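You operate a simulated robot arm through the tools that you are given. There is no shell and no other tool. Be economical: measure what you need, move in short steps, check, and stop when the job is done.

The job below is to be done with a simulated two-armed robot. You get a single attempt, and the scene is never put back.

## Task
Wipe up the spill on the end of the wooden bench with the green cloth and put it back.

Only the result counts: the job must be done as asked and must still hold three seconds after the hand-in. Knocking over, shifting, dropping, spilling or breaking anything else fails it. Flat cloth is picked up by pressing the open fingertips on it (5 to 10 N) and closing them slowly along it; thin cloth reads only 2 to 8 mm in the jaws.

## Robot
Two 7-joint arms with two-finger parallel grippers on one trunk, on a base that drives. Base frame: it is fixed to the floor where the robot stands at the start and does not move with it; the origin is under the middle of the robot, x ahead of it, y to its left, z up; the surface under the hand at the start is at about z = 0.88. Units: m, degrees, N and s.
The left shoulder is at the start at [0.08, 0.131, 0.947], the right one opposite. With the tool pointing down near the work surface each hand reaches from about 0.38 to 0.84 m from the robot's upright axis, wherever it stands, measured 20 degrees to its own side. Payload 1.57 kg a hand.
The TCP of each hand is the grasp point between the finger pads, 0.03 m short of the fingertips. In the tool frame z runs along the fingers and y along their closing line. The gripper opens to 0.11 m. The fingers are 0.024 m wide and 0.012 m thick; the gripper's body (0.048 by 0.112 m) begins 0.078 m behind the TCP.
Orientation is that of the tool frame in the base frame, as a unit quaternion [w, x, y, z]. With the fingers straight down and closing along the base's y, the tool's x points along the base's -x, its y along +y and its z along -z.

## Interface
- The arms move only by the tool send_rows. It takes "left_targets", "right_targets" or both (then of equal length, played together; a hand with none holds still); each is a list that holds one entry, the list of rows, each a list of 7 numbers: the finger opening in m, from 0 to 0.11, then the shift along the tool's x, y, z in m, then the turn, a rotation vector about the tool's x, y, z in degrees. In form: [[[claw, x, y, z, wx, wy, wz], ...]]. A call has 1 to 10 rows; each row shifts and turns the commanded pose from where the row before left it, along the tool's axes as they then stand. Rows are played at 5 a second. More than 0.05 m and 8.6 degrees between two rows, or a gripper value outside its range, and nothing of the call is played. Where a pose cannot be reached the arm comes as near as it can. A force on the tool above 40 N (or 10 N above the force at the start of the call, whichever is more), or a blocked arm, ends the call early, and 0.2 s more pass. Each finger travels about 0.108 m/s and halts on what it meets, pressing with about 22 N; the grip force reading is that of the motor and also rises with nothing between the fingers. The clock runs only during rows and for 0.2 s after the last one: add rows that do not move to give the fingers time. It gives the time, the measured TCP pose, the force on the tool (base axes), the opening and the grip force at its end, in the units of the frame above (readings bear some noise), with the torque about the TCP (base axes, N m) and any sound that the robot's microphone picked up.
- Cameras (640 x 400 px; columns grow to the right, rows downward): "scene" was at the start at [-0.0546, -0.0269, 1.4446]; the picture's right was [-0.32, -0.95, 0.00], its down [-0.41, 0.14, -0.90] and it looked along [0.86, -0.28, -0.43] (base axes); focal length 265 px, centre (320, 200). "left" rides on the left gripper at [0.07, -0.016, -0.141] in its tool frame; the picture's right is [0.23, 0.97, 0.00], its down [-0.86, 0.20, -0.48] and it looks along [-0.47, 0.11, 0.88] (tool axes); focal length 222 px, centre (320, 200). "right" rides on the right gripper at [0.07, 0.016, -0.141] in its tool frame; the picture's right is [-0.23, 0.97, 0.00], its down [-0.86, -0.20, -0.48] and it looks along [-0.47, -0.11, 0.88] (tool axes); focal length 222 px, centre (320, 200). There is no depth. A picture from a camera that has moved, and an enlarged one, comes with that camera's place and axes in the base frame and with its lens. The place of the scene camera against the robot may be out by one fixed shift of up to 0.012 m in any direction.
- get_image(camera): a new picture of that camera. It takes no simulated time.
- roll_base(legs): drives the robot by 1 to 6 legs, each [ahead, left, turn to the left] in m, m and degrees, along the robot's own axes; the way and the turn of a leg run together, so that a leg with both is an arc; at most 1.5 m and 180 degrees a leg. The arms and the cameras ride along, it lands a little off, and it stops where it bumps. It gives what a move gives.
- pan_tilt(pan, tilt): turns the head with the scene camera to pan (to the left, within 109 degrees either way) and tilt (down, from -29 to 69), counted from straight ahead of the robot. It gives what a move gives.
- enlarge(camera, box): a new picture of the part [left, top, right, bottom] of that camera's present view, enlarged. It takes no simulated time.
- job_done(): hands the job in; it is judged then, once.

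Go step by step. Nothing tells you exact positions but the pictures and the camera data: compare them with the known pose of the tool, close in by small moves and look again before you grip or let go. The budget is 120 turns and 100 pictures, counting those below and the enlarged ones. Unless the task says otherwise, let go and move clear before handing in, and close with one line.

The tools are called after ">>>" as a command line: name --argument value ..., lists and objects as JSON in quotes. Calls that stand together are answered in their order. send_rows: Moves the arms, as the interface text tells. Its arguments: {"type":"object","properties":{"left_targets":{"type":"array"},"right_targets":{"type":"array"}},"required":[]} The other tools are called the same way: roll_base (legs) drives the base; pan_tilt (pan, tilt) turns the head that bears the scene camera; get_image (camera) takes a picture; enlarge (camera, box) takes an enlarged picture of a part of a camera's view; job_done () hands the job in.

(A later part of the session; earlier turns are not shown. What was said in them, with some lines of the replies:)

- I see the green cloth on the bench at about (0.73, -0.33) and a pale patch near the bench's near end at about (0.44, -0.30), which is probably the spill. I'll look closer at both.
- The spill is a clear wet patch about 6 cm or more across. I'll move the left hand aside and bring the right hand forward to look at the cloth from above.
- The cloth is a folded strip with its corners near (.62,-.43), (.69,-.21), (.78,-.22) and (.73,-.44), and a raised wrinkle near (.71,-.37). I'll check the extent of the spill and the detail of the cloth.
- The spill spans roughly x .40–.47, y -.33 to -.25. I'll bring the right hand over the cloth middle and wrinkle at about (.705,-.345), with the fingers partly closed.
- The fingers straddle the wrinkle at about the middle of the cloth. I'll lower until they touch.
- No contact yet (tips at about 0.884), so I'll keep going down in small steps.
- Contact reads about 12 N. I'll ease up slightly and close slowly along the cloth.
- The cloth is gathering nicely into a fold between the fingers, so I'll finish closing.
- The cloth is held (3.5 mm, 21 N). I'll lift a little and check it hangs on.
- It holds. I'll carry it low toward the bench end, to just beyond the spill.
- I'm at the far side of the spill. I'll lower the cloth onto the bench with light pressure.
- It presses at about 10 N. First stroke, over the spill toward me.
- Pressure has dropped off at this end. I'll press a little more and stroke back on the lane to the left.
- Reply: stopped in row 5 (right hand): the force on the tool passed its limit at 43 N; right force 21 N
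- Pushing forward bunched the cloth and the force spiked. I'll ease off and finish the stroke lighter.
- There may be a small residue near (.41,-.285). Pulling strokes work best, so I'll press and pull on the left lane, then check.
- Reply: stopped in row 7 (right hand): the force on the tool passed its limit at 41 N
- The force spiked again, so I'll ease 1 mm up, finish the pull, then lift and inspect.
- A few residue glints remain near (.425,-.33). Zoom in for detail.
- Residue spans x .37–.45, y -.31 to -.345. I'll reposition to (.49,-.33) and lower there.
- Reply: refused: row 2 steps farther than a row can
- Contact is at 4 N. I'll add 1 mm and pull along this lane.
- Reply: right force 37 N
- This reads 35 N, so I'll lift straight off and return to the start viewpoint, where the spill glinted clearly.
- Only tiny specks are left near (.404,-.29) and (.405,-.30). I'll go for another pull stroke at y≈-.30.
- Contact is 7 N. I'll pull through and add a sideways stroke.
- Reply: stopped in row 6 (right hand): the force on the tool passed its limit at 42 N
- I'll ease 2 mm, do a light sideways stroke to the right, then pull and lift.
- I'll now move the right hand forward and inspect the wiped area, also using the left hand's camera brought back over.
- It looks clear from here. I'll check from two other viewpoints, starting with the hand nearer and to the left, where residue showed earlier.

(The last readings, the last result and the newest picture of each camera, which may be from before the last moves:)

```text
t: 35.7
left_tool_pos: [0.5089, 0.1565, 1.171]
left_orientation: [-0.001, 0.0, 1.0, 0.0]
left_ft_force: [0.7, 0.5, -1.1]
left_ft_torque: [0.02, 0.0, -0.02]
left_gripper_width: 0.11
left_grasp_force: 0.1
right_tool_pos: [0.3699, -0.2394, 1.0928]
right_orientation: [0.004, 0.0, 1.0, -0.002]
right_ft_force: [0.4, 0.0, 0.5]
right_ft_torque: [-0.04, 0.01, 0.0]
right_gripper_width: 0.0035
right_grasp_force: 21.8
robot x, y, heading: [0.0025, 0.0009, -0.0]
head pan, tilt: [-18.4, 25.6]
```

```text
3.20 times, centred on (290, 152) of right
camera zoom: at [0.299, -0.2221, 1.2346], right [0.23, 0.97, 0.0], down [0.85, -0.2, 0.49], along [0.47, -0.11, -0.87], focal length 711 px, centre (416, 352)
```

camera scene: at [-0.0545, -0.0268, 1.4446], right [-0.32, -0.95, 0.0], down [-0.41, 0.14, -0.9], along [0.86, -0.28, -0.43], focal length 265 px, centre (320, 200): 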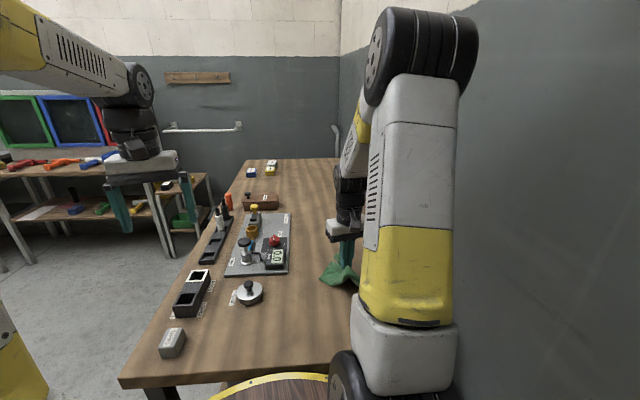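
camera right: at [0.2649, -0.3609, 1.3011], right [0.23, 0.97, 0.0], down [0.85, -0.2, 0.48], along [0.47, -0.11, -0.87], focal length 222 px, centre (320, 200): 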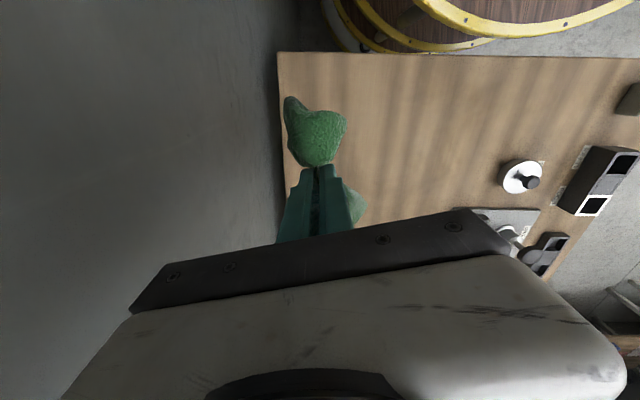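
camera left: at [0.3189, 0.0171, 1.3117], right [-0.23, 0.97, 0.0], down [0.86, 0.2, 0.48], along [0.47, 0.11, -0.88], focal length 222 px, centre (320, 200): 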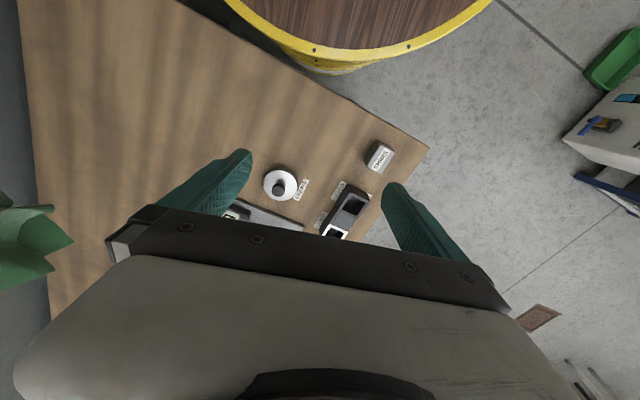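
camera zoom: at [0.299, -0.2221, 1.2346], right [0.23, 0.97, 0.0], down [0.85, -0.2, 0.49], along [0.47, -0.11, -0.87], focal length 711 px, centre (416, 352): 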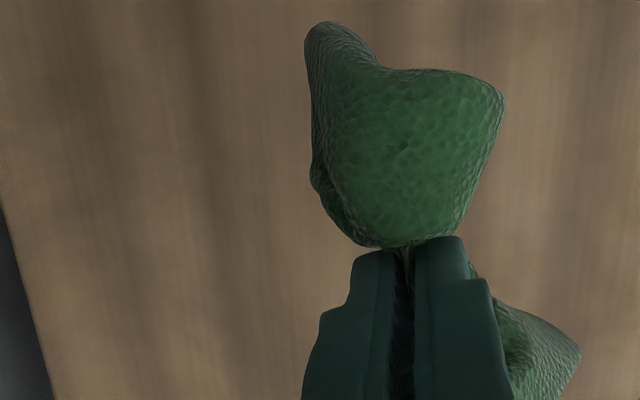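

Clean on the right-hand part. Now the start viewpoint again for the rest.

>>> send_rows --right_targets '[[[0, 0.01, -0.035, -0.02, 0, 0, 0], [0, 0.01, -0.035, -0.02, 0, 0, 0], [0, 0.01, -0.035, -0.02, 0, 0, 0], [0, 0, -0.035, -0.02, 0, 0, 0], [0, 0, 0, 0, 0, 0, 0]]]'

>>> enlarge --camera "right" --box '[280, 70, 480, 195]'

```text
t: 36.9
left_tool_pos: [0.5088, 0.1558, 1.1701]
left_orientation: [0.0, 0.0, 1.0, 0.0]
left_ft_force: [1.0, -0.4, 0.4]
left_ft_torque: [0.02, 0.01, 0.01]
left_gripper_width: 0.1102
left_grasp_force: 0.0
right_tool_pos: [0.3408, -0.3786, 1.1762]
right_orientation: [0.005, 0.001, 1.0, -0.002]
right_ft_force: [0.0, 0.2, -0.5]
right_ft_torque: [0.04, 0.02, 0.0]
right_gripper_width: 0.0035
right_grasp_force: 22.0
robot x, y, heading: [-0.0029, 0.002, 0.2]
head pan, tilt: [-18.4, 25.6]
```

```text
3.20 times, centred on (380, 132) of right
camera zoom: at [0.269, -0.3623, 1.3168], right [0.23, 0.97, 0.0], down [0.85, -0.2, 0.49], along [0.47, -0.11, -0.87], focal length 711 px, centre (128, 416)
```

zoom: 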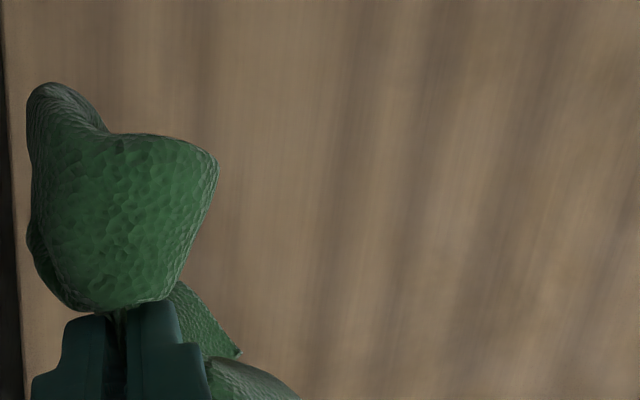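

The bench is clean. I'll carry the cloth back to where it was gripped, (.707,-.345).

>>> send_rows --right_targets '[[[0, -0.045, 0.004, 0, 0, 0, 0], [0, -0.045, 0.004, 0, 0, 0, 0], [0, -0.045, 0.004, 0, 0, 0, 0], [0, -0.045, 0.004, 0, 0, 0, 0], [0, -0.045, 0.005, 0, 0, 0, 0], [0, -0.045, 0.005, 0, 0, 0, 0], [0, -0.045, 0.004, 0, 0, 0, 0], [0, -0.045, 0.004, 0, 0, 0, 0], [0, 0, 0, 0.05, 0, 0, 0], [0, 0, 0, 0.05, 0, 0, 0]]]'

>>> get_image --camera "right"

```text
t: 39.1
left_tool_pos: [0.5096, 0.1556, 1.1706]
left_orientation: [0.0, 0.0, 1.0, 0.0]
left_ft_force: [0.1, -0.9, -0.2]
left_ft_torque: [-0.05, -0.01, -0.03]
left_gripper_width: 0.1099
left_grasp_force: 0.1
right_tool_pos: [0.7009, -0.3443, 1.0769]
right_orientation: [0.004, 0.001, 1.0, -0.002]
right_ft_force: [-1.1, -0.1, 0.3]
right_ft_torque: [0.0, -0.04, 0.0]
right_gripper_width: 0.0034
right_grasp_force: 21.7
robot x, y, heading: [0.0009, 0.0023, 0.2]
head pan, tilt: [-18.4, 25.6]
```

```text
67 pictures are left
camera right: at [0.6287, -0.3285, 1.2187], right [0.23, 0.97, 0.0], down [0.85, -0.2, 0.49], along [0.47, -0.11, -0.87], focal length 222 px, centre (320, 200)
```

right: 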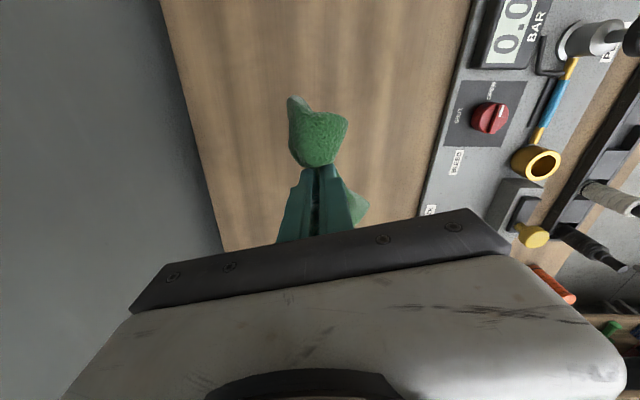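

The hand is over the place. I'll lower it.

>>> send_rows --right_targets '[[[0, -0.003, 0, 0.04, 0, 0, 0], [0, -0.003, 0, 0.04, 0, 0, 0], [0, 0, 0, 0.03, 0, 0, 0], [0, 0, 0, 0.03, 0, 0, 0], [0, 0, 0, 0.012, 0, 0, 0], [0, 0, 0, 0.006, 0, 0, 0], [0, 0, 0, 0, 0, 0, 0]]]'

>>> get_image --camera "right"

>>> enlarge --camera "scene" --box '[260, 190, 420, 290]'

```text
t: 40.7
left_tool_pos: [0.5084, 0.1558, 1.1706]
left_orientation: [0.0, -0.001, 1.0, 0.0]
left_ft_force: [1.2, 0.6, 0.8]
left_ft_torque: [0.05, 0.02, -0.01]
left_gripper_width: 0.1102
left_grasp_force: 0.1
right_tool_pos: [0.7102, -0.3474, 0.9194]
right_orientation: [0.005, 0.001, 1.0, -0.002]
right_ft_force: [-0.5, -0.2, 0.9]
right_ft_torque: [0.01, 0.03, -0.03]
right_gripper_width: 0.0033
right_grasp_force: 22.1
robot x, y, heading: [-0.0009, 0.0016, -0.1]
head pan, tilt: [-18.4, 25.6]
```

```text
66 pictures are left
camera right: at [0.6379, -0.3302, 1.062], right [0.23, 0.97, 0.0], down [0.85, -0.2, 0.49], along [0.47, -0.11, -0.87], focal length 222 px, centre (320, 200)
```

right: 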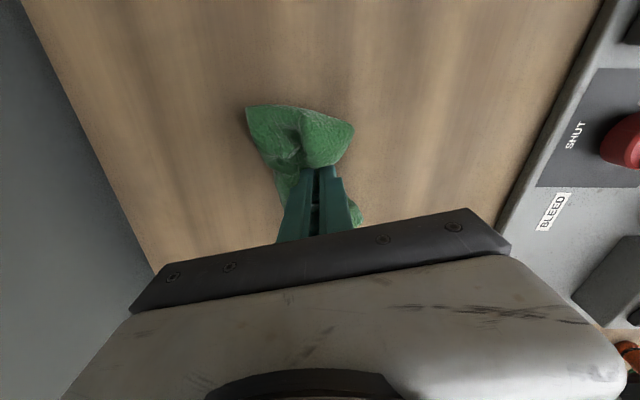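

```text
4.00 times, centred on (340, 240) of scene
camera zoom: at [-0.0546, -0.0269, 1.4446], right [-0.32, -0.95, 0.0], down [-0.41, 0.14, -0.9], along [0.86, -0.28, -0.43], focal length 1060 px, centre (240, 40)
```

zoom: 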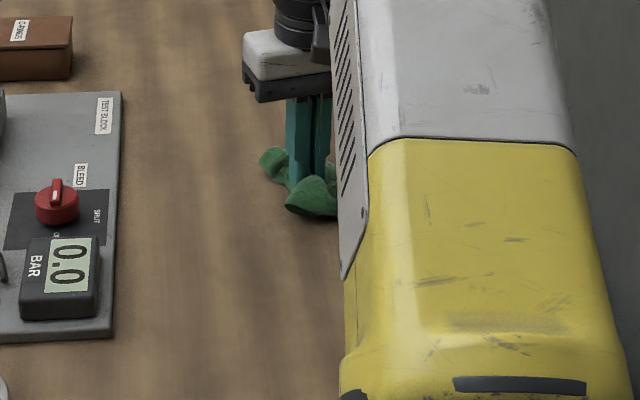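

The cloth is bunched, so I'll open the fingers slowly just off the bench to spread it, and look.

>>> send_rows --right_targets '[[[0, 0, 0, 0.004, 0, 0, 0], [0.006, 0, 0, 0, 0, 0, 0], [0.014, 0, 0, 0, 0, 0, 0], [0.022, 0, 0, 0, 0, 0, 0], [0.032, 0, 0, 0, 0, 0, 0], [0.042, 0, 0, 0, 0, 0, 0], [0.052, 0, 0, 0, 0, 0, 0], [0.062, 0, 0, 0, 0, 0, 0], [0.062, 0, 0, 0, 0, 0, 0]]]'

>>> get_image --camera "right"

```text
t: 42.7
left_tool_pos: [0.5094, 0.1545, 1.1702]
left_orientation: [0.001, -0.001, 1.0, -0.001]
left_ft_force: [-0.2, -0.1, 1.1]
left_ft_torque: [0.01, 0.06, 0.04]
left_gripper_width: 0.1098
left_grasp_force: 0.0
right_tool_pos: [0.7095, -0.3466, 0.9166]
right_orientation: [0.004, 0.001, 1.0, -0.002]
right_ft_force: [-0.3, 1.3, 0.4]
right_ft_torque: [-0.02, 0.03, 0.01]
right_gripper_width: 0.0617
right_grasp_force: 0.0
robot x, y, heading: [-0.0026, -0.0011, 0.1]
head pan, tilt: [-18.4, 25.6]
```

```text
64 pictures are left
camera right: at [0.6379, -0.3298, 1.058], right [0.23, 0.97, 0.0], down [0.85, -0.2, 0.49], along [0.47, -0.11, -0.87], focal length 222 px, centre (320, 200)
```

right: 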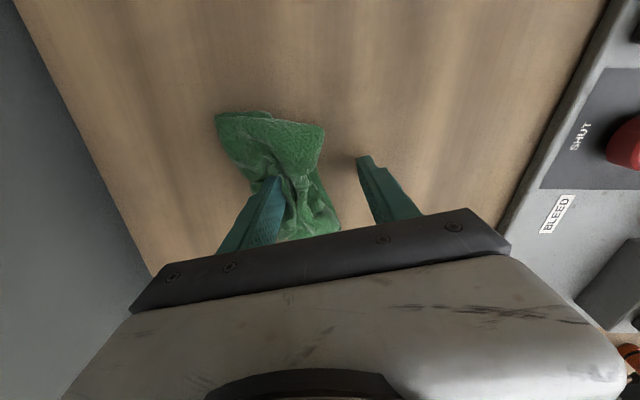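

It's released. I'll lift straight up and look.

>>> send_rows --right_targets '[[[0.062, 0, 0, -0.01, 0, 0, 0], [0.062, 0, 0, -0.03, 0, 0, 0], [0.062, 0, 0, -0.03, 0, 0, 0], [0.062, 0.03, 0, -0.03, 0, 0, 0], [0.062, 0.04, 0, 0, 0, 0, 0], [0.062, 0, 0, 0, 0, 0, 0]]]'

>>> get_image --camera "right"

>>> enlarge --camera "right" --box '[220, 110, 420, 235]'

```text
t: 44.1
left_tool_pos: [0.5089, 0.1547, 1.1706]
left_orientation: [-0.001, 0.0, 1.0, 0.0]
left_ft_force: [-0.5, -0.2, 0.8]
left_ft_torque: [-0.01, 0.01, 0.0]
left_gripper_width: 0.1097
left_grasp_force: 0.1
right_tool_pos: [0.6381, -0.3461, 1.0131]
right_orientation: [0.004, 0.0, 1.0, -0.002]
right_ft_force: [0.3, -0.5, -0.6]
right_ft_torque: [0.0, -0.01, 0.03]
right_gripper_width: 0.0617
right_grasp_force: 0.2
robot x, y, heading: [0.0027, 0.0004, -0.0]
head pan, tilt: [-18.4, 25.6]
```

```text
63 pictures are left
camera right: at [0.566, -0.329, 1.1547], right [0.23, 0.97, 0.0], down [0.85, -0.2, 0.49], along [0.47, -0.11, -0.87], focal length 222 px, centre (320, 200)
```

right: 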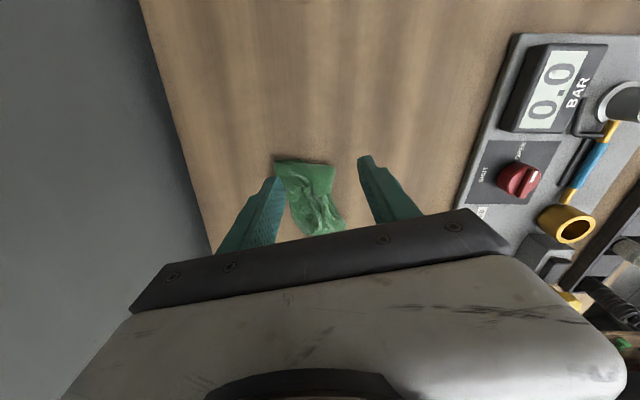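

```text
3.20 times, centred on (320, 172) of right
camera zoom: at [0.566, -0.329, 1.1547], right [0.23, 0.97, 0.0], down [0.85, -0.2, 0.49], along [0.47, -0.11, -0.87], focal length 711 px, centre (320, 288)
```

zoom: 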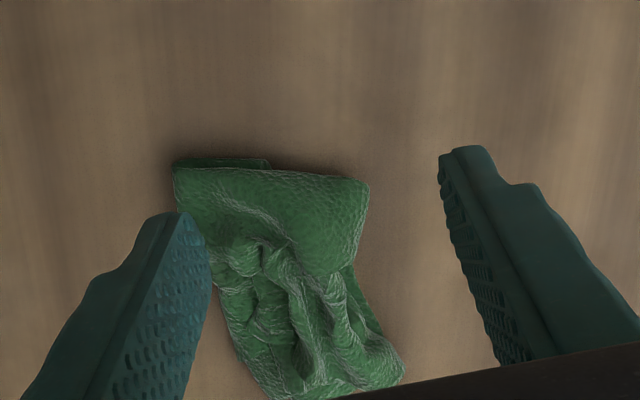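

The cloth lies crumpled around (.71,-.37), about 4 cm right of its first centre. I'll back off for a clear view before tidying.

>>> send_rows --right_targets '[[[0.062, 0.04, 0, -0.02, 0, 0, 0], [0.062, 0.04, 0, -0.02, 0, 0, 0], [0.062, 0.03, 0, 0, 0, 0, 0], [0.062, 0, 0, 0, 0, 0, 0]]]'

>>> enlarge --camera "right" --box '[240, 140, 400, 240]'

>>> enlarge --camera "scene" --box '[260, 190, 420, 290]'

```text
t: 45.1
left_tool_pos: [0.509, 0.1558, 1.1692]
left_orientation: [0.001, 0.0, 1.0, 0.0]
left_ft_force: [-0.1, -0.2, -0.2]
left_ft_torque: [0.03, -0.01, 0.02]
left_gripper_width: 0.1098
left_grasp_force: 0.0
right_tool_pos: [0.526, -0.344, 1.0538]
right_orientation: [0.004, 0.001, 1.0, -0.003]
right_ft_force: [0.1, 0.8, -1.1]
right_ft_torque: [-0.01, 0.0, 0.02]
right_gripper_width: 0.062
right_grasp_force: 0.0
robot x, y, heading: [0.0019, -0.0, 0.0]
head pan, tilt: [-18.4, 25.6]
```

```text
4.00 times, centred on (320, 190) of right
camera zoom: at [0.4548, -0.3285, 1.1944], right [0.23, 0.97, 0.0], down [0.85, -0.2, 0.49], along [0.47, -0.11, -0.87], focal length 888 px, centre (320, 240)
```

zoom: 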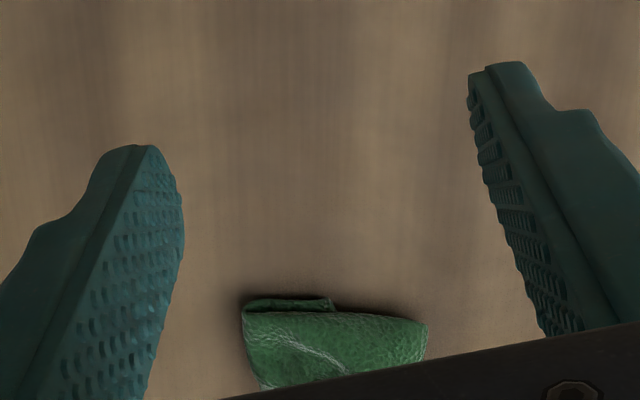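

```text
4.00 times, centred on (340, 240) of scene
camera zoom: at [-0.0546, -0.0269, 1.4446], right [-0.32, -0.95, 0.0], down [-0.41, 0.14, -0.9], along [0.86, -0.28, -0.43], focal length 1060 px, centre (240, 40)
```

zoom: 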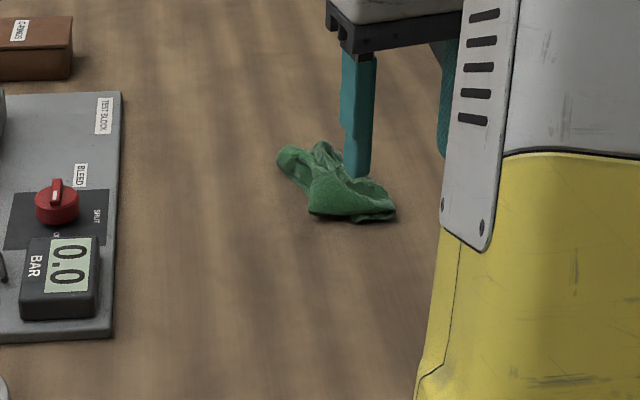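

I'll try to spread and recentre it: press nearly closed fingertips on top, open slowly, then nudge it left.

>>> send_rows --right_targets '[[[0.05, -0.045, -0.005, 0, 0, 0, 0], [0.03, -0.045, -0.005, 0, 0, 0, 0], [0.01, -0.045, -0.005, 0, 0, 0, 0], [0.006, -0.044, -0.005, 0, 0, 0, 0], [0.006, 0, 0, 0.04, 0, 0, 0], [0.006, 0, 0, 0.04, 0, 0, 0], [0.006, 0, 0, 0.025, 0, 0, 0], [0.006, 0, 0, 0.01, 0, 0, 0], [0.006, 0, 0, 0, 0, 0, 0]]]'

>>> get_image --camera "right"

```text
t: 47.1
left_tool_pos: [0.5088, 0.1548, 1.1705]
left_orientation: [0.0, 0.0, 1.0, 0.0]
left_ft_force: [-0.1, -0.1, -0.1]
left_ft_torque: [-0.01, 0.02, -0.01]
left_gripper_width: 0.1102
left_grasp_force: 0.0
right_tool_pos: [0.7079, -0.3659, 0.941]
right_orientation: [0.003, 0.001, 1.0, -0.002]
right_ft_force: [-0.4, 0.3, 0.0]
right_ft_torque: [-0.02, 0.02, 0.0]
right_gripper_width: 0.0064
right_grasp_force: 0.0
robot x, y, heading: [0.0012, 0.0015, 0.1]
head pan, tilt: [-18.4, 25.6]
```

```text
59 pictures are left
camera right: at [0.6368, -0.3499, 1.0819], right [0.23, 0.97, 0.0], down [0.85, -0.2, 0.49], along [0.47, -0.11, -0.87], focal length 222 px, centre (320, 200)
```

right: 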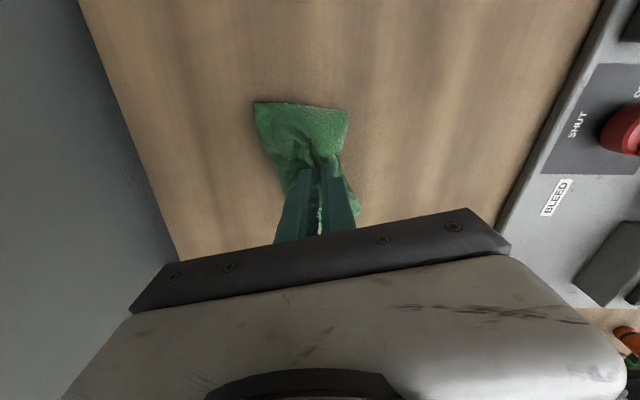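

>>> send_rows --right_targets '[[[0.006, 0, 0, 0.01, 0, 0, 0], [0.006, 0, 0, 0.005, 0, 0, 0], [0.006, 0, 0, 0.004, 0, 0, 0], [0.006, 0, 0, 0.003, 0, 0, 0], [0.006, 0, 0, 0, 0, 0, 0]]]'

```text
t: 48.3
left_tool_pos: [0.5091, 0.1556, 1.1699]
left_orientation: [0.0, 0.0, 1.0, 0.0]
left_ft_force: [-0.4, 0.4, 0.5]
left_ft_torque: [0.01, 0.01, 0.0]
left_gripper_width: 0.1103
left_grasp_force: 0.1
right_tool_pos: [0.7081, -0.367, 0.9196]
right_orientation: [0.004, 0.001, 1.0, -0.002]
right_ft_force: [0.0, -0.2, 2.7]
right_ft_torque: [-0.01, -0.01, -0.02]
right_gripper_width: 0.0063
right_grasp_force: 0.4
robot x, y, heading: [0.0003, -0.0015, -0.1]
head pan, tilt: [-18.4, 25.6]
```

It's just in contact at 2.7 N. I'll press about 2.5 mm more and open slowly.

>>> send_rows --right_targets '[[[0.006, 0, 0, 0.0025, 0, 0, 0], [0.014, 0, 0, 0.0005, 0, 0, 0], [0.022, 0, 0, 0.0005, 0, 0, 0], [0.03, 0, 0, 0.0005, 0, 0, 0], [0.038, 0, 0, 0.0005, 0, 0, 0], [0.046, 0, 0, 0, 0, 0, 0], [0.054, 0, 0, 0, 0, 0, 0], [0.062, 0, 0, 0, 0, 0, 0], [0.07, 0, 0, 0, 0, 0, 0]]]'

>>> get_image --camera "right"

```text
t: 50.3
left_tool_pos: [0.5084, 0.156, 1.1703]
left_orientation: [0.001, 0.0, 1.0, 0.0]
left_ft_force: [-0.5, 0.3, 0.0]
left_ft_torque: [0.0, 0.0, 0.01]
left_gripper_width: 0.1102
left_grasp_force: 0.0
right_tool_pos: [0.7076, -0.3666, 0.9149]
right_orientation: [0.005, 0.001, 1.0, -0.003]
right_ft_force: [0.0, 3.7, 11.4]
right_ft_torque: [-0.27, 0.04, -0.02]
right_gripper_width: 0.066
right_grasp_force: 0.1
robot x, y, heading: [0.0025, -0.0008, 0.2]
head pan, tilt: [-18.4, 25.6]
```

```text
58 pictures are left
camera right: at [0.6359, -0.3494, 1.0562], right [0.23, 0.97, 0.0], down [0.85, -0.2, 0.49], along [0.47, -0.11, -0.87], focal length 222 px, centre (320, 200)
```

right: 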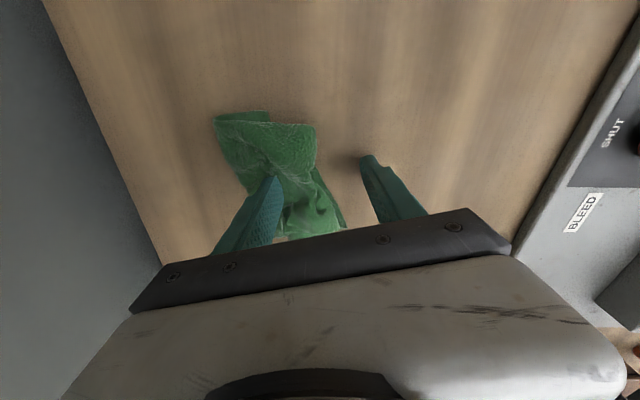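

Only the right finger has the cloth. I'll drag it left by 6 cm, pressing as now.

>>> send_rows --right_targets '[[[0.07, 0, 0.012, 0, 0, 0, 0], [0.07, 0, 0.012, 0, 0, 0, 0], [0.07, 0, 0.012, 0, 0, 0, 0], [0.07, 0, 0.012, 0, 0, 0, 0], [0.07, 0, 0.012, 0, 0, 0, 0], [0.07, 0, 0, 0, 0, 0, 0]]]'

>>> get_image --camera "right"

```text
t: 51.7
left_tool_pos: [0.5081, 0.1558, 1.1707]
left_orientation: [0.0, 0.0, 1.0, 0.0]
left_ft_force: [0.8, -0.1, 0.3]
left_ft_torque: [-0.01, 0.01, 0.01]
left_gripper_width: 0.11
left_grasp_force: 0.0
right_tool_pos: [0.7081, -0.3065, 0.9146]
right_orientation: [0.005, 0.001, 1.0, -0.002]
right_ft_force: [0.3, -3.1, 7.9]
right_ft_torque: [-0.38, 0.01, 0.0]
right_gripper_width: 0.0729
right_grasp_force: 1.7
robot x, y, heading: [0.0005, 0.0012, -0.1]
head pan, tilt: [-18.4, 25.6]
```

```text
57 pictures are left
camera right: at [0.6363, -0.2903, 1.0559], right [0.23, 0.97, 0.0], down [0.85, -0.2, 0.49], along [0.47, -0.11, -0.87], focal length 222 px, centre (320, 200)
```

right: 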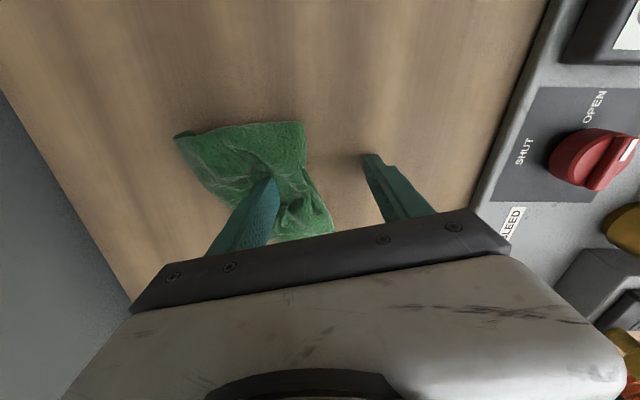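

That unfolded and moved it; it now spans y≈-.41 to -.305. I'll drag 3 cm more, then lift and look.

>>> send_rows --right_targets '[[[0.07, 0, 0.01, 0, 0, 0, 0], [0.07, 0, 0.01, 0, 0, 0, 0], [0.07, 0, 0.01, 0, 0, 0, 0], [0.07, 0, 0, -0.01, 0, 0, 0], [0.07, 0, 0, -0.04, 0, 0, 0], [0.07, 0, 0, -0.04, 0, 0, 0], [0.07, 0.03, 0, -0.04, 0, 0, 0], [0.07, 0.04, 0, 0, 0, 0, 0], [0.07, 0, 0, 0, 0, 0, 0]]]'

>>> get_image --camera "right"

>>> enlarge --camera "right" --box '[220, 110, 420, 235]'

```text
t: 53.7
left_tool_pos: [0.5087, 0.1547, 1.1701]
left_orientation: [0.0, 0.001, 1.0, 0.0]
left_ft_force: [0.0, 0.0, 0.0]
left_ft_torque: [-0.02, -0.01, -0.01]
left_gripper_width: 0.1102
left_grasp_force: 0.1
right_tool_pos: [0.6364, -0.2759, 1.043]
right_orientation: [0.004, 0.001, 1.0, -0.003]
right_ft_force: [0.0, -0.3, 0.0]
right_ft_torque: [-0.01, -0.01, -0.05]
right_gripper_width: 0.0698
right_grasp_force: 0.1
robot x, y, heading: [0.0032, -0.0019, 0.1]
head pan, tilt: [-18.4, 25.6]
```

```text
56 pictures are left
camera right: at [0.5644, -0.2589, 1.1845], right [0.23, 0.97, 0.0], down [0.85, -0.2, 0.49], along [0.47, -0.11, -0.87], focal length 222 px, centre (320, 200)
```

right: 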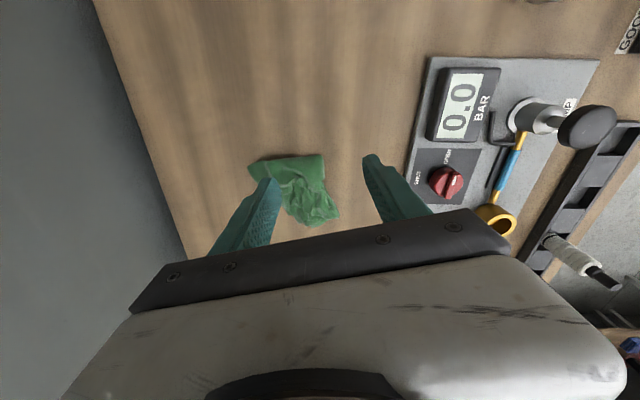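

```text
3.20 times, centred on (320, 172) of right
camera zoom: at [0.5644, -0.2589, 1.1845], right [0.23, 0.97, 0.0], down [0.85, -0.2, 0.49], along [0.47, -0.11, -0.87], focal length 711 px, centre (320, 288)
```

zoom: 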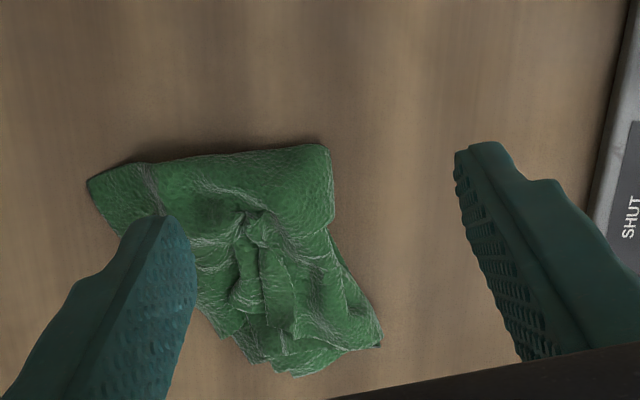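

The cloth now rests centred at about (.71,-.32), essentially its original place. I'll withdraw the hand to the start side and do a final check of bench and cloth.

>>> send_rows --right_targets '[[[0.07, 0.03, -0.01, -0.03, 0, 0, 0], [0.07, 0.04, -0.015, -0.02, 0, 0, 0], [0.08, 0.04, -0.015, -0.02, 0, 0, 0], [0.09, 0.04, -0.02, -0.02, 0, 0, 0], [0.1, 0.04, -0.02, -0.02, 0, 0, 0], [0.11, 0.04, -0.02, -0.01, 0, 0, 0], [0.11, 0.04, -0.01, 0, 0, 0, 0], [0.11, 0.03, 0, 0, 0, 0, 0], [0.11, 0, 0, 0, 0, 0, 0]]]'

>>> get_image --camera "right"

>>> enlarge --camera "right" --box '[280, 50, 480, 175]'

>>> get_image --camera "scene"

```text
t: 55.7
left_tool_pos: [0.5096, 0.1547, 1.1701]
left_orientation: [0.0, -0.001, 1.0, 0.0]
left_ft_force: [0.8, -0.7, 0.1]
left_ft_torque: [0.02, 0.03, -0.02]
left_gripper_width: 0.1101
left_grasp_force: 0.0
right_tool_pos: [0.3353, -0.3875, 1.1605]
right_orientation: [0.004, 0.0, 1.0, -0.003]
right_ft_force: [-0.2, 0.2, 0.0]
right_ft_torque: [0.02, 0.0, -0.01]
right_gripper_width: 0.1101
right_grasp_force: 0.1
robot x, y, heading: [-0.0014, 0.0002, -0.1]
head pan, tilt: [-18.4, 25.6]
```

```text
54 pictures are left
camera right: at [0.2636, -0.371, 1.3016], right [0.23, 0.97, 0.0], down [0.85, -0.2, 0.49], along [0.47, -0.11, -0.87], focal length 222 px, centre (320, 200)
```

right: 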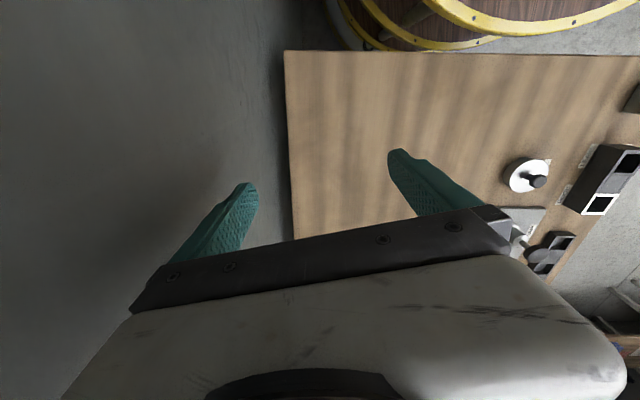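

```text
3.20 times, centred on (380, 112) of right
camera zoom: at [0.2636, -0.371, 1.3016], right [0.23, 0.97, 0.0], down [0.85, -0.2, 0.49], along [0.47, -0.11, -0.87], focal length 711 px, centre (128, 480)
```

zoom: 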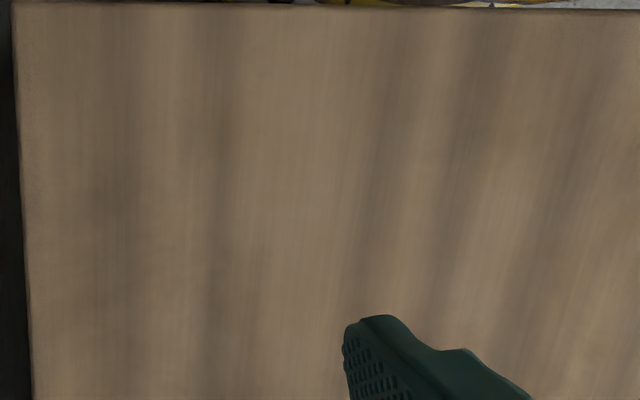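

```text
52 pictures are left
camera scene: at [-0.0546, -0.0269, 1.4446], right [-0.32, -0.95, 0.0], down [-0.41, 0.14, -0.9], along [0.86, -0.28, -0.43], focal length 265 px, centre (320, 200)
```

scene: 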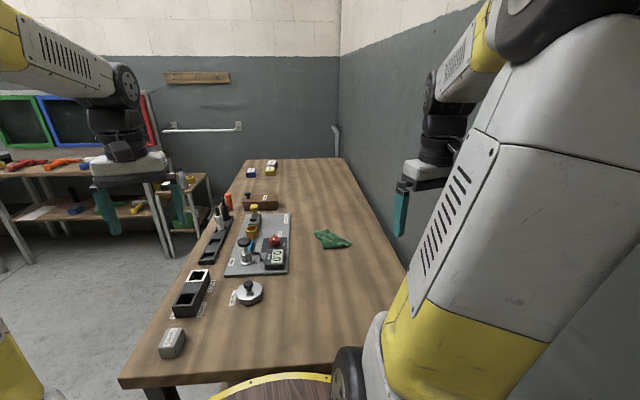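

The spill is gone from every viewpoint, the cloth is centred where it started, and nothing else has moved. I'm handing in.

>>> job_done

```text
The job is handed in.
```

I wiped up the spill with the green cloth and put the cloth back where it was on the bench, though it's more crumpled and folded than at the start; the hand-in didn't return a verdict.
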